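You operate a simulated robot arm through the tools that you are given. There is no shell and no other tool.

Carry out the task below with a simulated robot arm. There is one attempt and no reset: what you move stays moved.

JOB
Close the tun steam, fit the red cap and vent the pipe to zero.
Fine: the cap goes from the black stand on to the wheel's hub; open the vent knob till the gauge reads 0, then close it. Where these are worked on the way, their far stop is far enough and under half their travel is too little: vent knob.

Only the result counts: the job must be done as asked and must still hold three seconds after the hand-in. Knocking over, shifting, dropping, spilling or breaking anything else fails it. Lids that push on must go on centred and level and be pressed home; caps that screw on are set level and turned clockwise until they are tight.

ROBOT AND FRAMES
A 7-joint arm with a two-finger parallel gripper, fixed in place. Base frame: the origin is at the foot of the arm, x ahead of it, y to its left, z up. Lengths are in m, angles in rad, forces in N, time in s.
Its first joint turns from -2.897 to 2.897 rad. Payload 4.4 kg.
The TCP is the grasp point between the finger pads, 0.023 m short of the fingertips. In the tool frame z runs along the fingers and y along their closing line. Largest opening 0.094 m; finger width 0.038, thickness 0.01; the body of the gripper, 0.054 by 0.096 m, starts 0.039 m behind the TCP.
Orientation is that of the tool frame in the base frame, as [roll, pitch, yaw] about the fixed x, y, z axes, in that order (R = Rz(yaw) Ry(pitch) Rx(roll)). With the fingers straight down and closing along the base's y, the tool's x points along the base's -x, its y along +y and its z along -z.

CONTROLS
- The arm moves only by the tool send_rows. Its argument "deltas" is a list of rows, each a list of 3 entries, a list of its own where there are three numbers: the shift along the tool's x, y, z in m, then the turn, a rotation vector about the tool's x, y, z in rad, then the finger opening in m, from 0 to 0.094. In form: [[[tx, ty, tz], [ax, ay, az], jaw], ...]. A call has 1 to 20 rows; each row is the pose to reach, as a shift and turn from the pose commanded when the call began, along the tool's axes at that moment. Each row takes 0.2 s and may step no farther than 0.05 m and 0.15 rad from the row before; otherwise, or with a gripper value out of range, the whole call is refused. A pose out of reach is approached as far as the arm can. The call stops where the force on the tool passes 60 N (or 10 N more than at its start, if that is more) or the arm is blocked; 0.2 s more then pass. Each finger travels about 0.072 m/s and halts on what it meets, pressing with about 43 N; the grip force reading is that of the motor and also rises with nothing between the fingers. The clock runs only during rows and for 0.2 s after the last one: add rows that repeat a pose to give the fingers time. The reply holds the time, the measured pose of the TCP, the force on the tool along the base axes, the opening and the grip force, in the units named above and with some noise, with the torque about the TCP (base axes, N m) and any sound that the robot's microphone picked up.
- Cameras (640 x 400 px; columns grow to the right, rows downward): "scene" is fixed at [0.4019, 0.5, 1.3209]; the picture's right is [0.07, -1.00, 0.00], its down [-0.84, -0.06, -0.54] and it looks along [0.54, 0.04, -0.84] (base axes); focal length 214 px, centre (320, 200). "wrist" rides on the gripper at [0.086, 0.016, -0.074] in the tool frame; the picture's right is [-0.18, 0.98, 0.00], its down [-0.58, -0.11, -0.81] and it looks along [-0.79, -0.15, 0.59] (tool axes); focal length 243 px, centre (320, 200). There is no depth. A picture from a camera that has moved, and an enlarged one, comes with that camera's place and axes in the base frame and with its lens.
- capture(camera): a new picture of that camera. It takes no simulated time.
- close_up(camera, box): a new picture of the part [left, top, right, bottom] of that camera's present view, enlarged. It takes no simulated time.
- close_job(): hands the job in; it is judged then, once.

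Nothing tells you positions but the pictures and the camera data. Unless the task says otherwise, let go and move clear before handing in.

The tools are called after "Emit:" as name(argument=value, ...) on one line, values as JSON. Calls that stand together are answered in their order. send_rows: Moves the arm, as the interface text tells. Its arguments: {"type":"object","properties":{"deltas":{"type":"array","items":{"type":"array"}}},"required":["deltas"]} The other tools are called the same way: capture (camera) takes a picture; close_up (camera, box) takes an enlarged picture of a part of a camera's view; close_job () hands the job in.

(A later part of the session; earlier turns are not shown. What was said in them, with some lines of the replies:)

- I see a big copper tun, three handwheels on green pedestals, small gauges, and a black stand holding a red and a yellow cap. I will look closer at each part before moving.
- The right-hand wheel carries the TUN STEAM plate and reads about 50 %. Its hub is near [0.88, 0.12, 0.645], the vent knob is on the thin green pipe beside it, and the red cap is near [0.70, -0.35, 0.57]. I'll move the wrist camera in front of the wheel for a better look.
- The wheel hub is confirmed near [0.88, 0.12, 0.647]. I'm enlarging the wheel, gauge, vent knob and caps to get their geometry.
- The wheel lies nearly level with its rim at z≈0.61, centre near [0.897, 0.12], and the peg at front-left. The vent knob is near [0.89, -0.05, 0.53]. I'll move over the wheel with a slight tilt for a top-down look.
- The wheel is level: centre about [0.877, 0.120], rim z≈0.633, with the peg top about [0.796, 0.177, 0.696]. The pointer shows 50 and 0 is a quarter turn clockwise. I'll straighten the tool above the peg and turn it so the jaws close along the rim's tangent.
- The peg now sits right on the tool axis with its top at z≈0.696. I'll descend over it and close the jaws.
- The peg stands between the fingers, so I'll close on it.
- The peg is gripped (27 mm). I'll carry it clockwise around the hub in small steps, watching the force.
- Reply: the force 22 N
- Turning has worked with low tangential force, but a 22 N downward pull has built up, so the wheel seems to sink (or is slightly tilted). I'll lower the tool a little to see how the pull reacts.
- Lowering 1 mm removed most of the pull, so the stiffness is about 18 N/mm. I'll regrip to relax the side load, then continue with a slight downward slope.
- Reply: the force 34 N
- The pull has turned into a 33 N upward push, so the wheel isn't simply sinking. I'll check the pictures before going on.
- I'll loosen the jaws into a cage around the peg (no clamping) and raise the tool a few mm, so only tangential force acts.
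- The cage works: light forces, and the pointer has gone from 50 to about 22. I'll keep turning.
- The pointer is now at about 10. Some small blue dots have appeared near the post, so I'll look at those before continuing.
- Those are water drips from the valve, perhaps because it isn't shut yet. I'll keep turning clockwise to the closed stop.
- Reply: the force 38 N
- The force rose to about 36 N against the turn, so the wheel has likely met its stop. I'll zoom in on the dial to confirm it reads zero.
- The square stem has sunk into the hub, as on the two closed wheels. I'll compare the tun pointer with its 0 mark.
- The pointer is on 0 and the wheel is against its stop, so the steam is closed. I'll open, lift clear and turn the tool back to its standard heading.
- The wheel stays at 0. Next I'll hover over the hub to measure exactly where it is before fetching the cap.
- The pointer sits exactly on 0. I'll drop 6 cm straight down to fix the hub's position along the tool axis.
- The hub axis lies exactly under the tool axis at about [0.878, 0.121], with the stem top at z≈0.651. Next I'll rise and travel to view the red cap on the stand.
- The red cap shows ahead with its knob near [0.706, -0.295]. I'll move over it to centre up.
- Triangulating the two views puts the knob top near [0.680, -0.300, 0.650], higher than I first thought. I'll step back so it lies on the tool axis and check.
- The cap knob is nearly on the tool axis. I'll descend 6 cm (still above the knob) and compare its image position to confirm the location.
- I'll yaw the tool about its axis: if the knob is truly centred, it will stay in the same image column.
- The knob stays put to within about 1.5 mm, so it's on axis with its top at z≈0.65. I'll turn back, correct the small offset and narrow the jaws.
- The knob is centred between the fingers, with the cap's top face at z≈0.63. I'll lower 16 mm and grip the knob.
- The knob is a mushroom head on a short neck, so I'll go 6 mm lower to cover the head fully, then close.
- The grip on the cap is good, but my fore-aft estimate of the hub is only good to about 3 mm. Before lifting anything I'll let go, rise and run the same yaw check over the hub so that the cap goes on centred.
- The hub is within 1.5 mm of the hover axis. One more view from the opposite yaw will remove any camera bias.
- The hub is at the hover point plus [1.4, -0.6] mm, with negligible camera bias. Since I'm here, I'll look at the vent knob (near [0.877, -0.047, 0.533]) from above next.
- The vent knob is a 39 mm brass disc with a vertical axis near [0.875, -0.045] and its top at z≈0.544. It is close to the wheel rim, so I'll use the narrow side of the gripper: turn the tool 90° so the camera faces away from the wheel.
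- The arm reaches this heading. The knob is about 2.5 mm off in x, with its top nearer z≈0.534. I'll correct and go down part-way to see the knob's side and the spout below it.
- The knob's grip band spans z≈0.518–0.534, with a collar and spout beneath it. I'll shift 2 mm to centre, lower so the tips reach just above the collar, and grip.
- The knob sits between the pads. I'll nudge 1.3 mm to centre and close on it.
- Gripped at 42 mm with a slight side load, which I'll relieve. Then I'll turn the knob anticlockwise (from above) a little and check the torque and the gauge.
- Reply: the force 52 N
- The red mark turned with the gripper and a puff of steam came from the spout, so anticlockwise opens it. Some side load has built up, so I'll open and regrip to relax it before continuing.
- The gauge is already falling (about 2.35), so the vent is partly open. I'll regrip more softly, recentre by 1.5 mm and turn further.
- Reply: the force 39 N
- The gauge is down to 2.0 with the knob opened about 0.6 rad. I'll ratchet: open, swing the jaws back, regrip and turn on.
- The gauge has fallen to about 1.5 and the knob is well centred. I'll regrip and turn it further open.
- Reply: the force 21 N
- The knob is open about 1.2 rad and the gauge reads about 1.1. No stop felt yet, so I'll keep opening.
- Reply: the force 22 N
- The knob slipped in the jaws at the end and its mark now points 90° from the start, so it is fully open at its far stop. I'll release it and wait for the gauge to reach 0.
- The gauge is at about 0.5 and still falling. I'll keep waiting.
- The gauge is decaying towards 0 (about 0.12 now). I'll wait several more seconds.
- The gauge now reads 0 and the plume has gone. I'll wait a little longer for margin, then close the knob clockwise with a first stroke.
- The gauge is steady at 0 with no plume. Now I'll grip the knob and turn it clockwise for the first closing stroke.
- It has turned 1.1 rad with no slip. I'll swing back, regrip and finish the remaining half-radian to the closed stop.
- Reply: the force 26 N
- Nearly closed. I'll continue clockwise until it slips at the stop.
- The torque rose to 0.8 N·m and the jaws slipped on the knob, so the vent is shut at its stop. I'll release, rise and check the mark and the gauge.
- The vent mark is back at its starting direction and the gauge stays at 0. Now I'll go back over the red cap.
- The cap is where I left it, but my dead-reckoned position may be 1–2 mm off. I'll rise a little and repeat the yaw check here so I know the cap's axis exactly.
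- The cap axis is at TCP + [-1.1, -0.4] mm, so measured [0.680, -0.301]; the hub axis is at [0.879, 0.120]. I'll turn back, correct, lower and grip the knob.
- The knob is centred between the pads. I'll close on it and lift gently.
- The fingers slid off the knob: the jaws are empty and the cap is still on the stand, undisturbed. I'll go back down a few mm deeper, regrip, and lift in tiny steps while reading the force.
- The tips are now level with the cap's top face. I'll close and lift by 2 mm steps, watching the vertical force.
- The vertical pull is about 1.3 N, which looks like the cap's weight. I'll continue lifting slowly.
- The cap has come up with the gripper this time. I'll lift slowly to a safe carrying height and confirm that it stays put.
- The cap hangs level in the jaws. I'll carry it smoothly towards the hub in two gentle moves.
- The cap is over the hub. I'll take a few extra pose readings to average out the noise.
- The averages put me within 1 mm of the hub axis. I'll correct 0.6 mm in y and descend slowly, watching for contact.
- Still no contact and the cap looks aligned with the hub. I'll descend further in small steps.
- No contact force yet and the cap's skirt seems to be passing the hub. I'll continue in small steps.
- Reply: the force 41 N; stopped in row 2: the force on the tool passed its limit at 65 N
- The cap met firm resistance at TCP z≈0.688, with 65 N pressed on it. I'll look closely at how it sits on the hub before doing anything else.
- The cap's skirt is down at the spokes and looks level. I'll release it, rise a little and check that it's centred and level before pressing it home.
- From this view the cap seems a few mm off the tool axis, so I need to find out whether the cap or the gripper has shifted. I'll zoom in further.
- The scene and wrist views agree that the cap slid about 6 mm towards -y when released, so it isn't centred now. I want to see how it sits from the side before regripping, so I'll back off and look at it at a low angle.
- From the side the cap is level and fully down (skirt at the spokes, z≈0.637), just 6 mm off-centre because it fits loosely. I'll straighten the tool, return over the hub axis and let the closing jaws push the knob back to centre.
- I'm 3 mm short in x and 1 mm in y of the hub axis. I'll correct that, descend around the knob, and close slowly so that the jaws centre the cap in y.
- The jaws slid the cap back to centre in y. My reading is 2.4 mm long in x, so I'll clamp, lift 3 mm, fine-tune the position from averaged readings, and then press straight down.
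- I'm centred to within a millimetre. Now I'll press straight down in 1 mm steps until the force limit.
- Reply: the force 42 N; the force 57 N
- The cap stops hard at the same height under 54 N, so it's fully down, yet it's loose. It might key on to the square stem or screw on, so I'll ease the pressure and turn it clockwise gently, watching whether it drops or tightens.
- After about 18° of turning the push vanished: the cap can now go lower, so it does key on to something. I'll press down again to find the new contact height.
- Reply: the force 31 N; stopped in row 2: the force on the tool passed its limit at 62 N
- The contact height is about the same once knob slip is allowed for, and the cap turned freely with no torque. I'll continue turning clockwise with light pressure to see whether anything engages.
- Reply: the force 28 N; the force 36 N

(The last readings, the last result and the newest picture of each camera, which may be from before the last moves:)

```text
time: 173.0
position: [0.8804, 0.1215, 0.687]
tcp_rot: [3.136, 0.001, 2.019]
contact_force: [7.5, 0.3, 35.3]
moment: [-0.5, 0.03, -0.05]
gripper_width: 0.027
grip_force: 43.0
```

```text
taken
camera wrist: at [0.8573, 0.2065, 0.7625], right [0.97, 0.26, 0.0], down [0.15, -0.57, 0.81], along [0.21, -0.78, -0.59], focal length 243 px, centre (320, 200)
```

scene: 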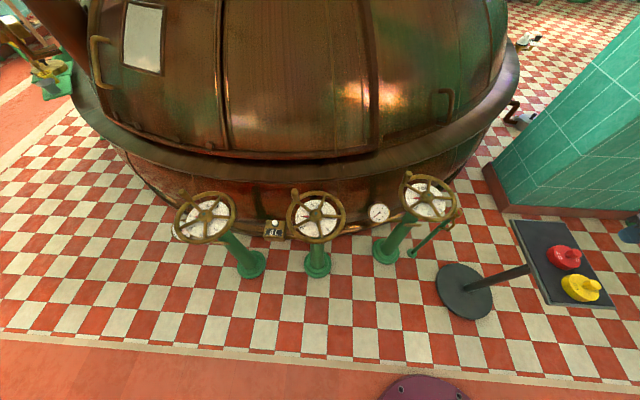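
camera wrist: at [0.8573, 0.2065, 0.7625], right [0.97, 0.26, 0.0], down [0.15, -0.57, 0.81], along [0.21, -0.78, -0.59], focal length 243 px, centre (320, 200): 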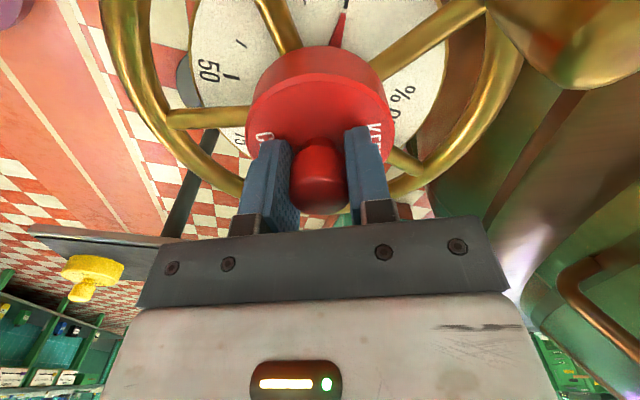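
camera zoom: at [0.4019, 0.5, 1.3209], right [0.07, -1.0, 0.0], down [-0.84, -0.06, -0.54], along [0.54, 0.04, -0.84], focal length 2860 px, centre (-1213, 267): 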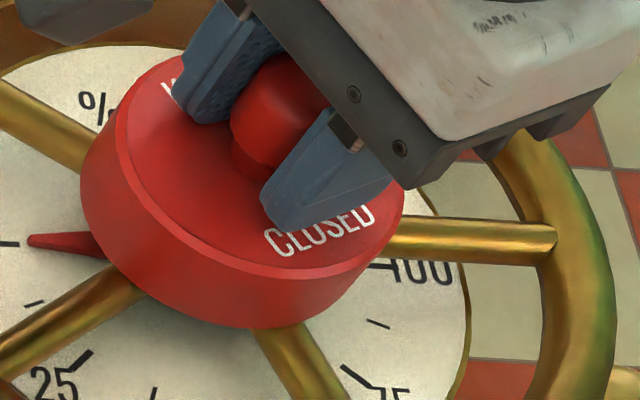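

There's no torque build-up after 64°, so this is a push-on cap, sitting fully down. I'll take the pressure off first, then open the jaws very slowly so the cap doesn't get shoved sideways.

Emit:
send_rows(deltas=[[[0, 0, -0.001], [0, 0, 0], 0.0], [[0, 0, -0.002], [0, 0, 0], 0.0], [[0, 0, -0.003], [0, 0, 0], 0.0], [[0, 0, -0.003], [0, 0, 0], 0.0]])

Emit:
send_rows(deltas=[[[0, 0, 0], [0, 0, 0], 0.02], [[0, 0, 0], [0, 0, 0], 0.025], [[0, 0, 0], [0, 0, 0], 0.027], [[0, 0, 0], [0, 0, 0], 0.028], [[0, 0, 0], [0, 0, 0], 0.029], [[0, 0, 0], [0, 0, 0], 0.03], [[0, 0, 0], [0, 0, 0], 0.031], [[0, 0, 0], [0, 0, 0], 0.032]])

Emit:
close_up(camera="wrist", box=[220, 60, 420, 200])

Emit:
close_up(camera="scene", box=[415, 180, 455, 210])

```text
time: 174.0
position: [0.8781, 0.12, 0.6877]
tcp_rot: [3.141, 0.0, 2.021]
contact_force: [-0.4, 0.8, 2.0]
moment: [-0.04, -0.04, 0.05]
gripper_width: 0.027
grip_force: 43.1
```

```text
time: 175.8
position: [0.8792, 0.1203, 0.6901]
tcp_rot: [3.139, 0.001, 2.022]
contact_force: [-0.1, 0.4, -0.7]
moment: [0.02, -0.02, -0.02]
gripper_width: 0.0322
grip_force: 0.0
```

```text
2.86 times, centred on (320, 130) of wrist
camera zoom: at [0.8569, 0.2064, 0.7644], right [0.96, 0.26, 0.0], down [0.15, -0.57, 0.81], along [0.21, -0.78, -0.59], focal length 693 px, centre (320, 400)
```

zoom: 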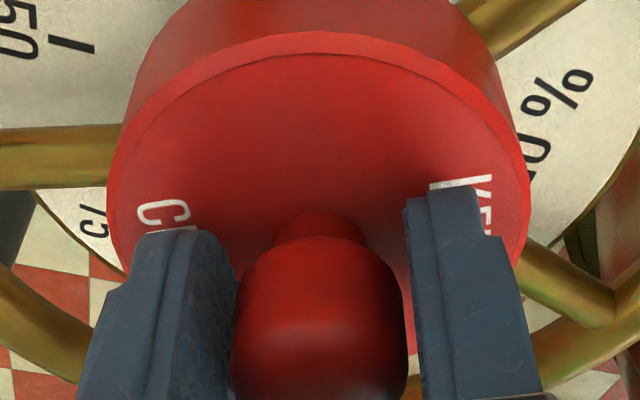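

```text
13.33 times, centred on (435, 195) of scene
camera zoom: at [0.4019, 0.5, 1.3209], right [0.07, -1.0, 0.0], down [-0.84, -0.06, -0.54], along [0.54, 0.04, -0.84], focal length 2860 px, centre (-1213, 267)
```

zoom: 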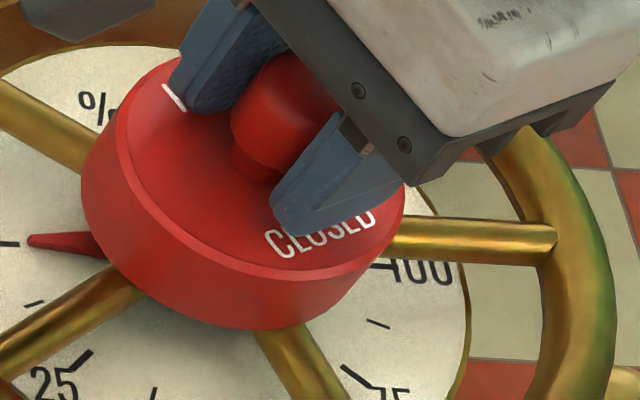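

The cap stayed put this time. I'll keep opening gently, then rise straight up and check.

Emit:
send_rows(deltas=[[[0, 0, 0], [0, 0, 0], 0.036], [[0, 0, 0], [0, 0, 0], 0.042], [[0, 0, 0], [0, 0, 0], 0.05], [[0, 0, 0], [0, 0, 0], 0.06], [[0, 0, 0], [0, 0, 0], 0.07], [[0, 0, 0], [0, 0, 0], 0.075]])

Emit:
close_up(camera="scene", box=[415, 180, 455, 210])

Emit:
send_rows(deltas=[[[0, 0, -0.01], [0, 0, 0], 0.075], [[0, 0, -0.03], [0, 0, 0], 0.075], [[0, 0, -0.055], [0, 0, 0], 0.075], [[0, 0, -0.055], [0, 0, 0], 0.075]])

Emit:
close_up(camera="scene", box=[415, 180, 455, 210])

Emit:
close_up(camera="wrist", box=[240, 30, 400, 140])

```text
time: 177.2
position: [0.8804, 0.1208, 0.69]
tcp_rot: [3.139, 0.0, 2.022]
contact_force: [0.0, -0.3, 0.0]
moment: [0.0, 0.04, 0.02]
gripper_width: 0.0751
grip_force: 0.0
```

```text
13.33 times, centred on (435, 195) of scene
camera zoom: at [0.4019, 0.5, 1.3209], right [0.07, -1.0, 0.0], down [-0.84, -0.06, -0.54], along [0.54, 0.04, -0.84], focal length 2860 px, centre (-1213, 267)
```

zoom: 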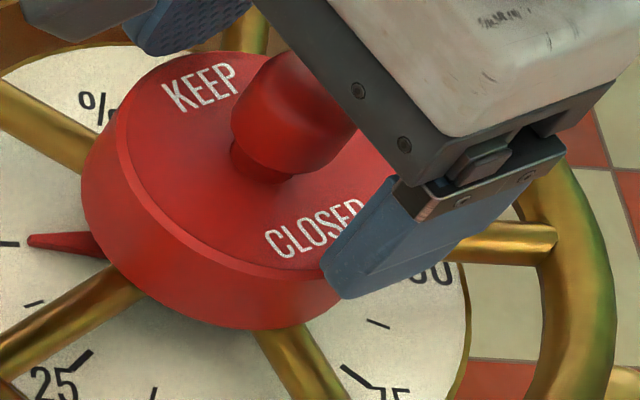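

```text
time: 178.2
position: [0.8793, 0.1205, 0.7444]
tcp_rot: [3.137, -0.002, 2.021]
contact_force: [0.5, -0.8, -0.2]
moment: [0.05, -0.04, 0.0]
gripper_width: 0.0749
grip_force: 0.0
```

```text
13.33 times, centred on (435, 195) of scene
camera zoom: at [0.4019, 0.5, 1.3209], right [0.07, -1.0, 0.0], down [-0.84, -0.06, -0.54], along [0.54, 0.04, -0.84], focal length 2860 px, centre (-1213, 267)
```

zoom: 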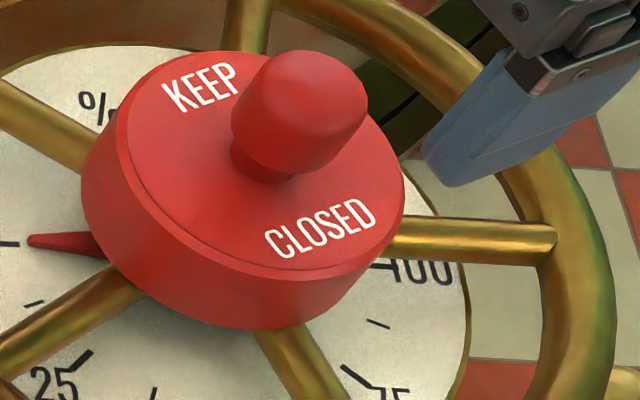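

```text
3.64 times, centred on (320, 85) of wrist
camera zoom: at [0.8559, 0.2062, 0.8195], right [0.96, 0.26, 0.0], down [0.15, -0.57, 0.81], along [0.21, -0.78, -0.59], focal length 882 px, centre (320, 618)
```

zoom: 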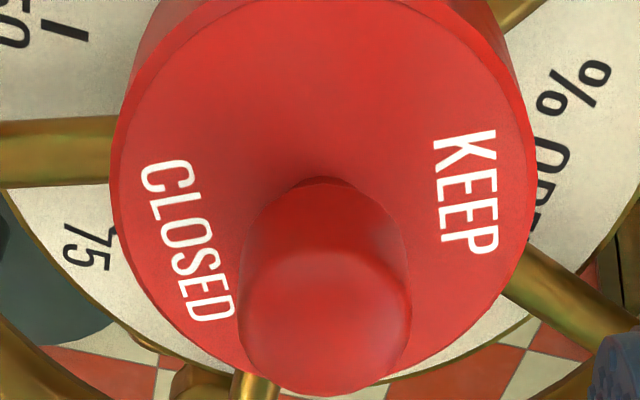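

The cap now sits square on the hub with "KEEP CLOSED" readable. I'll check its centring in the other direction by turning back to the standard heading above it.

Emit:
send_rows(deltas=[[[0, 0, 0], [0, 0, -0.14], 0.075], [[0, 0, 0], [0, 0, -0.28], 0.075], [[0, 0, 0], [0, 0, -0.42], 0.075], [[0, 0, 0], [0, 0, -0.56], 0.075], [[0, 0, 0], [0, 0, -0.7], 0.075], [[0, 0, 0], [0, 0, -0.84], 0.075], [[0, 0, 0], [0, 0, -0.98], 0.075], [[0, 0, 0], [0, 0, -1.12], 0.075], [[0, 0, 0], [0, 0, -1.12], 0.075]])

Emit:
close_up(camera="wrist", box=[240, 30, 400, 140])

Emit:
send_rows(deltas=[[[0, 0, 0], [0, 0, 0], 0.075]])

Emit:
close_up(camera="wrist", box=[240, 0, 400, 110])

```text
time: 180.2
position: [0.8791, 0.121, 0.7436]
tcp_rot: [3.141, 0.005, -3.139]
contact_force: [0.2, -0.1, -1.0]
moment: [-0.01, 0.01, 0.0]
gripper_width: 0.075
grip_force: 0.1
```

```text
3.64 times, centred on (320, 85) of wrist
camera zoom: at [0.7929, 0.1372, 0.8188], right [0.18, 0.98, 0.0], down [0.58, -0.11, 0.81], along [0.79, -0.15, -0.59], focal length 882 px, centre (320, 618)
```

zoom: 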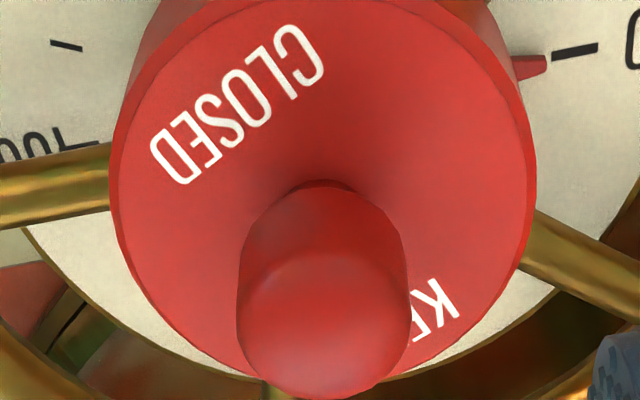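

```text
time: 180.6
position: [0.8802, 0.1196, 0.7439]
tcp_rot: [3.141, 0.004, -3.141]
contact_force: [0.9, 0.3, -0.7]
moment: [0.01, -0.01, -0.02]
gripper_width: 0.0748
grip_force: 0.0
```

```text
3.64 times, centred on (320, 55) of wrist
camera zoom: at [0.7929, 0.1373, 0.8188], right [0.18, 0.98, 0.0], down [0.58, -0.11, 0.81], along [0.79, -0.15, -0.59], focal length 882 px, centre (320, 727)
```

zoom: 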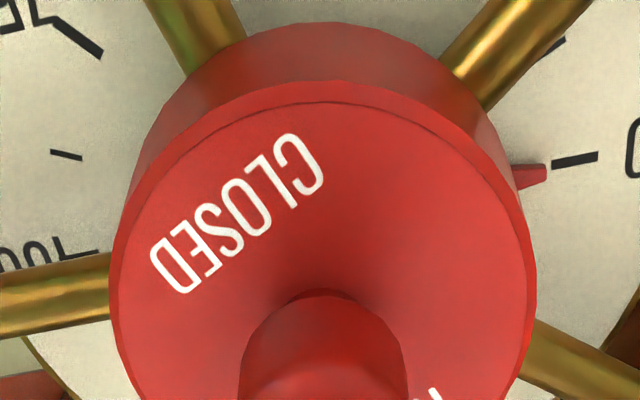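

The cap is centred on the hub to within about 1 mm in both directions. I'll take one more low-angle look to confirm that it's level and fully down.

Emit:
send_rows(deltas=[[[0.02, 0, -0.03], [0, 0, 0], 0.094], [[0.05, 0, -0.05], [0, -0.06, 0], 0.094], [[0.08, 0, -0.05], [0, -0.12, 0], 0.094], [[0.11, 0, -0.05], [0, -0.18, 0], 0.094], [[0.14, 0, -0.04], [0, -0.24, 0], 0.094], [[0.17, 0, -0.03], [0, -0.3, 0], 0.094], [[0.19, 0, -0.01], [0, -0.36, 0], 0.094], [[0.2, 0, 0.01], [0, -0.42, 0], 0.094], [[0.2, 0, 0.022], [0, -0.45, 0], 0.094], [[0.2, 0, 0.022], [0, -0.45, 0], 0.094]])

Emit:
close_up(camera="wrist", box=[295, 130, 375, 185])

Emit:
close_up(camera="wrist", box=[240, 110, 400, 220])

```text
time: 182.8
position: [0.679, 0.1214, 0.7222]
tcp_rot: [3.139, 0.454, 3.141]
contact_force: [0.8, 0.7, 0.3]
moment: [0.01, -0.02, -0.03]
gripper_width: 0.094
grip_force: 0.1
```

```text
7.27 times, centred on (335, 158) of wrist
camera zoom: at [0.5701, 0.1376, 0.751], right [0.17, 0.98, 0.08], down [0.17, -0.11, 0.98], along [0.97, -0.15, -0.18], focal length 1764 px, centre (211, 509)
```

zoom: 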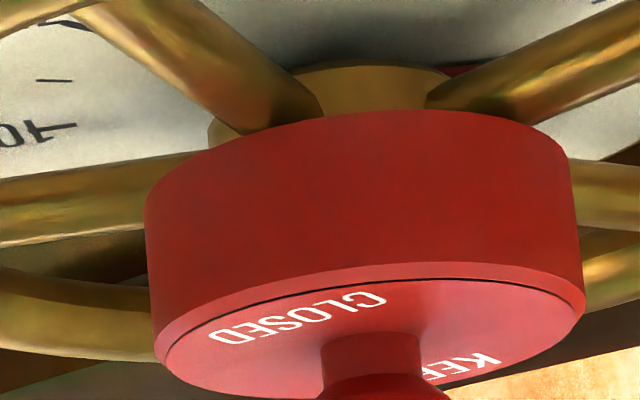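

```text
3.64 times, centred on (320, 165) of wrist
camera zoom: at [0.5701, 0.1376, 0.751], right [0.17, 0.98, 0.08], down [0.17, -0.11, 0.98], along [0.97, -0.15, -0.18], focal length 882 px, centre (320, 327)
```

zoom: 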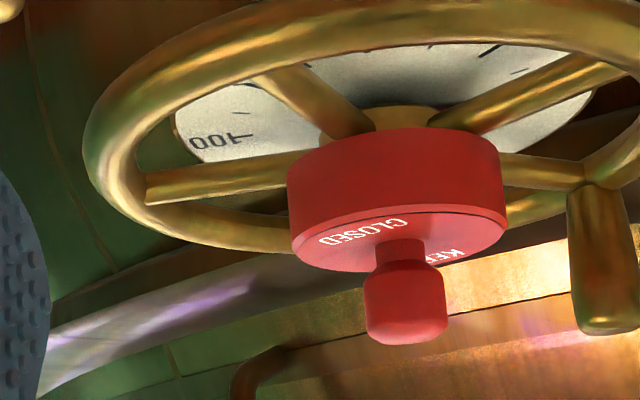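

The cap is level, centred and down on the spokes. I'll move the arm clear and verify everything one last time: wheel at 0, vent mark, gauge and cap.

Emit:
send_rows(deltas=[[[0.01, 0, -0.03], [0, 0.09, 0], 0.094], [[0.02, 0, -0.06], [0, 0.18, 0], 0.094], [[0.03, 0, -0.09], [0, 0.27, 0], 0.094], [[0.04, 0, -0.12], [0, 0.36, 0], 0.094], [[0.05, 0, -0.15], [0, 0.45, 0], 0.094], [[0.05, 0, -0.15], [0, 0.45, 0], 0.094]])

Emit:
capture(camera="scene")

Emit:
close_up(camera="scene", box=[360, 160, 470, 260])

Emit:
close_up(camera="scene", box=[415, 180, 455, 210])

```text
time: 184.2
position: [0.5685, 0.119, 0.8373]
tcp_rot: [3.14, 0.002, 3.141]
contact_force: [-0.9, -0.3, 0.2]
moment: [-0.01, -0.03, 0.01]
gripper_width: 0.094
grip_force: 0.0
```

```text
taken
```

scene: 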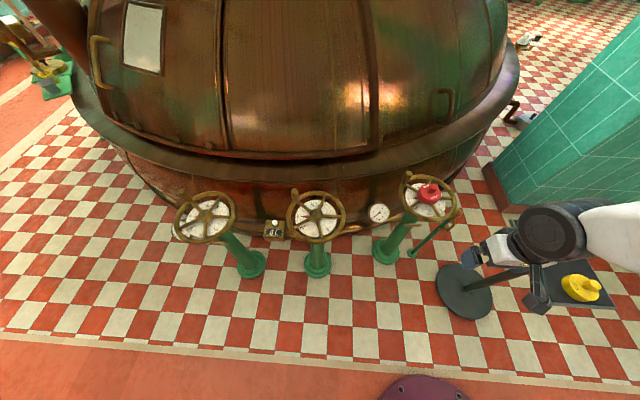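

```text
4.00 times, centred on (415, 210) of scene
camera zoom: at [0.4019, 0.5, 1.3209], right [0.07, -1.0, 0.0], down [-0.84, -0.06, -0.54], along [0.54, 0.04, -0.84], focal length 858 px, centre (-60, 160)
```

zoom: 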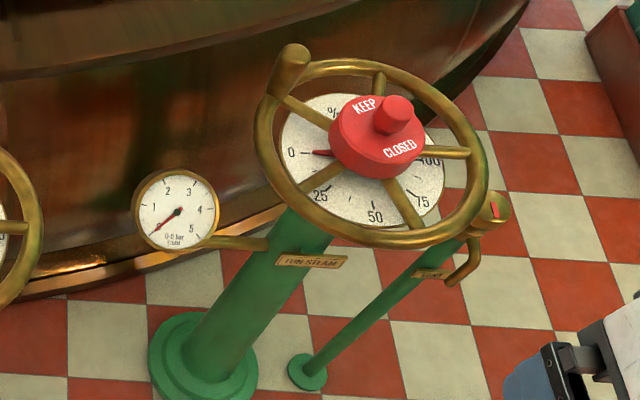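

```text
13.33 times, centred on (435, 195) of scene
camera zoom: at [0.4019, 0.5, 1.3209], right [0.07, -1.0, 0.0], down [-0.84, -0.06, -0.54], along [0.54, 0.04, -0.84], focal length 2860 px, centre (-1213, 267)
```

zoom: 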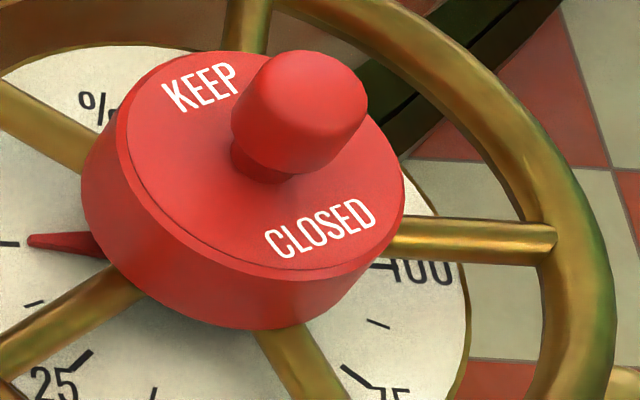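

Everything looks right. I'll zoom in on the gauge, vent mark, pointer and the small meter box for a final check.

Emit:
close_up(camera="scene", box=[365, 195, 395, 225])

Emit:
close_up(camera="scene", box=[255, 210, 295, 245])

Emit:
close_up(camera="scene", box=[425, 195, 455, 225])

Emit:
close_up(camera="wrist", box=[240, 80, 440, 220])

```text
13.33 times, centred on (380, 210) of scene
camera zoom: at [0.4019, 0.5, 1.3209], right [0.07, -1.0, 0.0], down [-0.84, -0.06, -0.54], along [0.54, 0.04, -0.84], focal length 2860 px, centre (-480, 67)
```

zoom: 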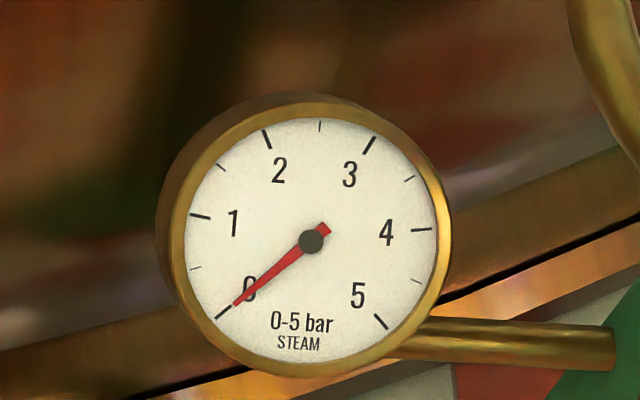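

```text
11.43 times, centred on (275, 228) of scene
camera zoom: at [0.4019, 0.5, 1.3209], right [0.07, -1.0, 0.0], down [-0.84, -0.06, -0.54], along [0.54, 0.04, -0.84], focal length 2451 px, centre (834, -114)
```

zoom: 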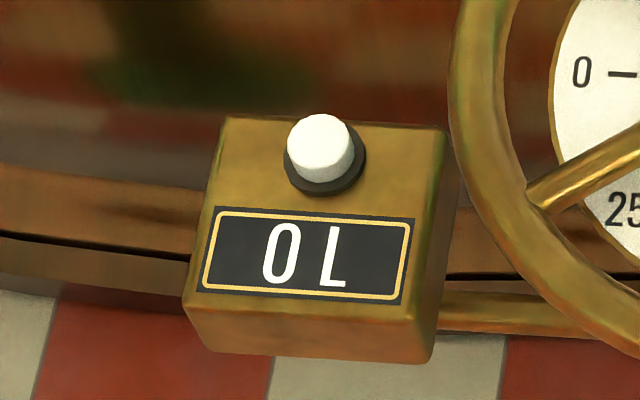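

```text
13.33 times, centred on (440, 210) of scene
camera zoom: at [0.4019, 0.5, 1.3209], right [0.07, -1.0, 0.0], down [-0.84, -0.06, -0.54], along [0.54, 0.04, -0.84], focal length 2860 px, centre (-1280, 67)
```

zoom: 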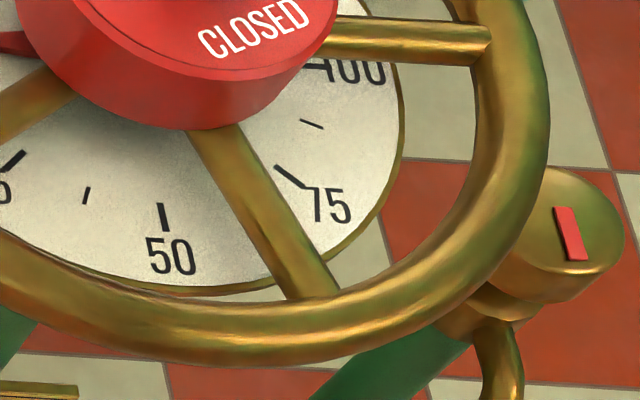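

```text
2.86 times, centred on (340, 150) of wrist
camera zoom: at [0.4824, 0.136, 0.9114], right [0.18, 0.98, 0.0], down [0.58, -0.11, 0.81], along [0.79, -0.15, -0.59], focal length 693 px, centre (263, 343)
```

zoom: 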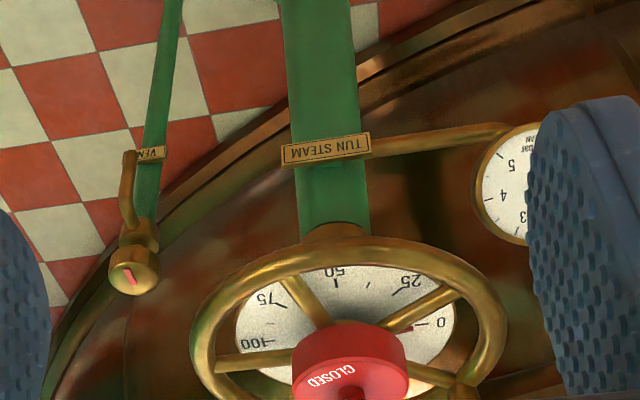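

The tun steam valve is shut at its stop with the pointer on 0. The gauge reads 0 bar, and the vent was opened to its far stop and is closed again. The red cap is centred, level and pressed down on the hub. The arm is clear, so I'm handing the job in.

Emit:
close_job()

```text
The job is handed in.
```

The job is handed in, and all three parts are done; the result of the judging hasn't come back.

- **Tun steam:** I turned the wheel clockwise from 50 % to its closed stop. The pointer sits on the 0 mark.
- **Vent:** I opened the knob a quarter turn to its far stop, waited until the gauge fell from about 2.5 bar to 0, then closed it back to its stop. At the last look the gauge still read 0 and the knob's mark was back where it started.
- **Red cap:** It sits on the wheel's hub, level and centred to about 1 mm. I pressed it down with about 60 N, and it went no lower.

The cap gave some trouble. My first grip slid off its knob while it was still on the stand, leaving it undisturbed. After the first placing it slid about 6 mm sideways as the jaws opened, so I gripped it again, centred it, pressed it down and let go slowly. It fits loosely on the hub, with at least 6 mm of sideways play, and turning it clockwise met no resistance. I therefore took it to be a push-on cap.

I saw nothing else knocked or moved. The arm is clear of the wheel, cap and vent.
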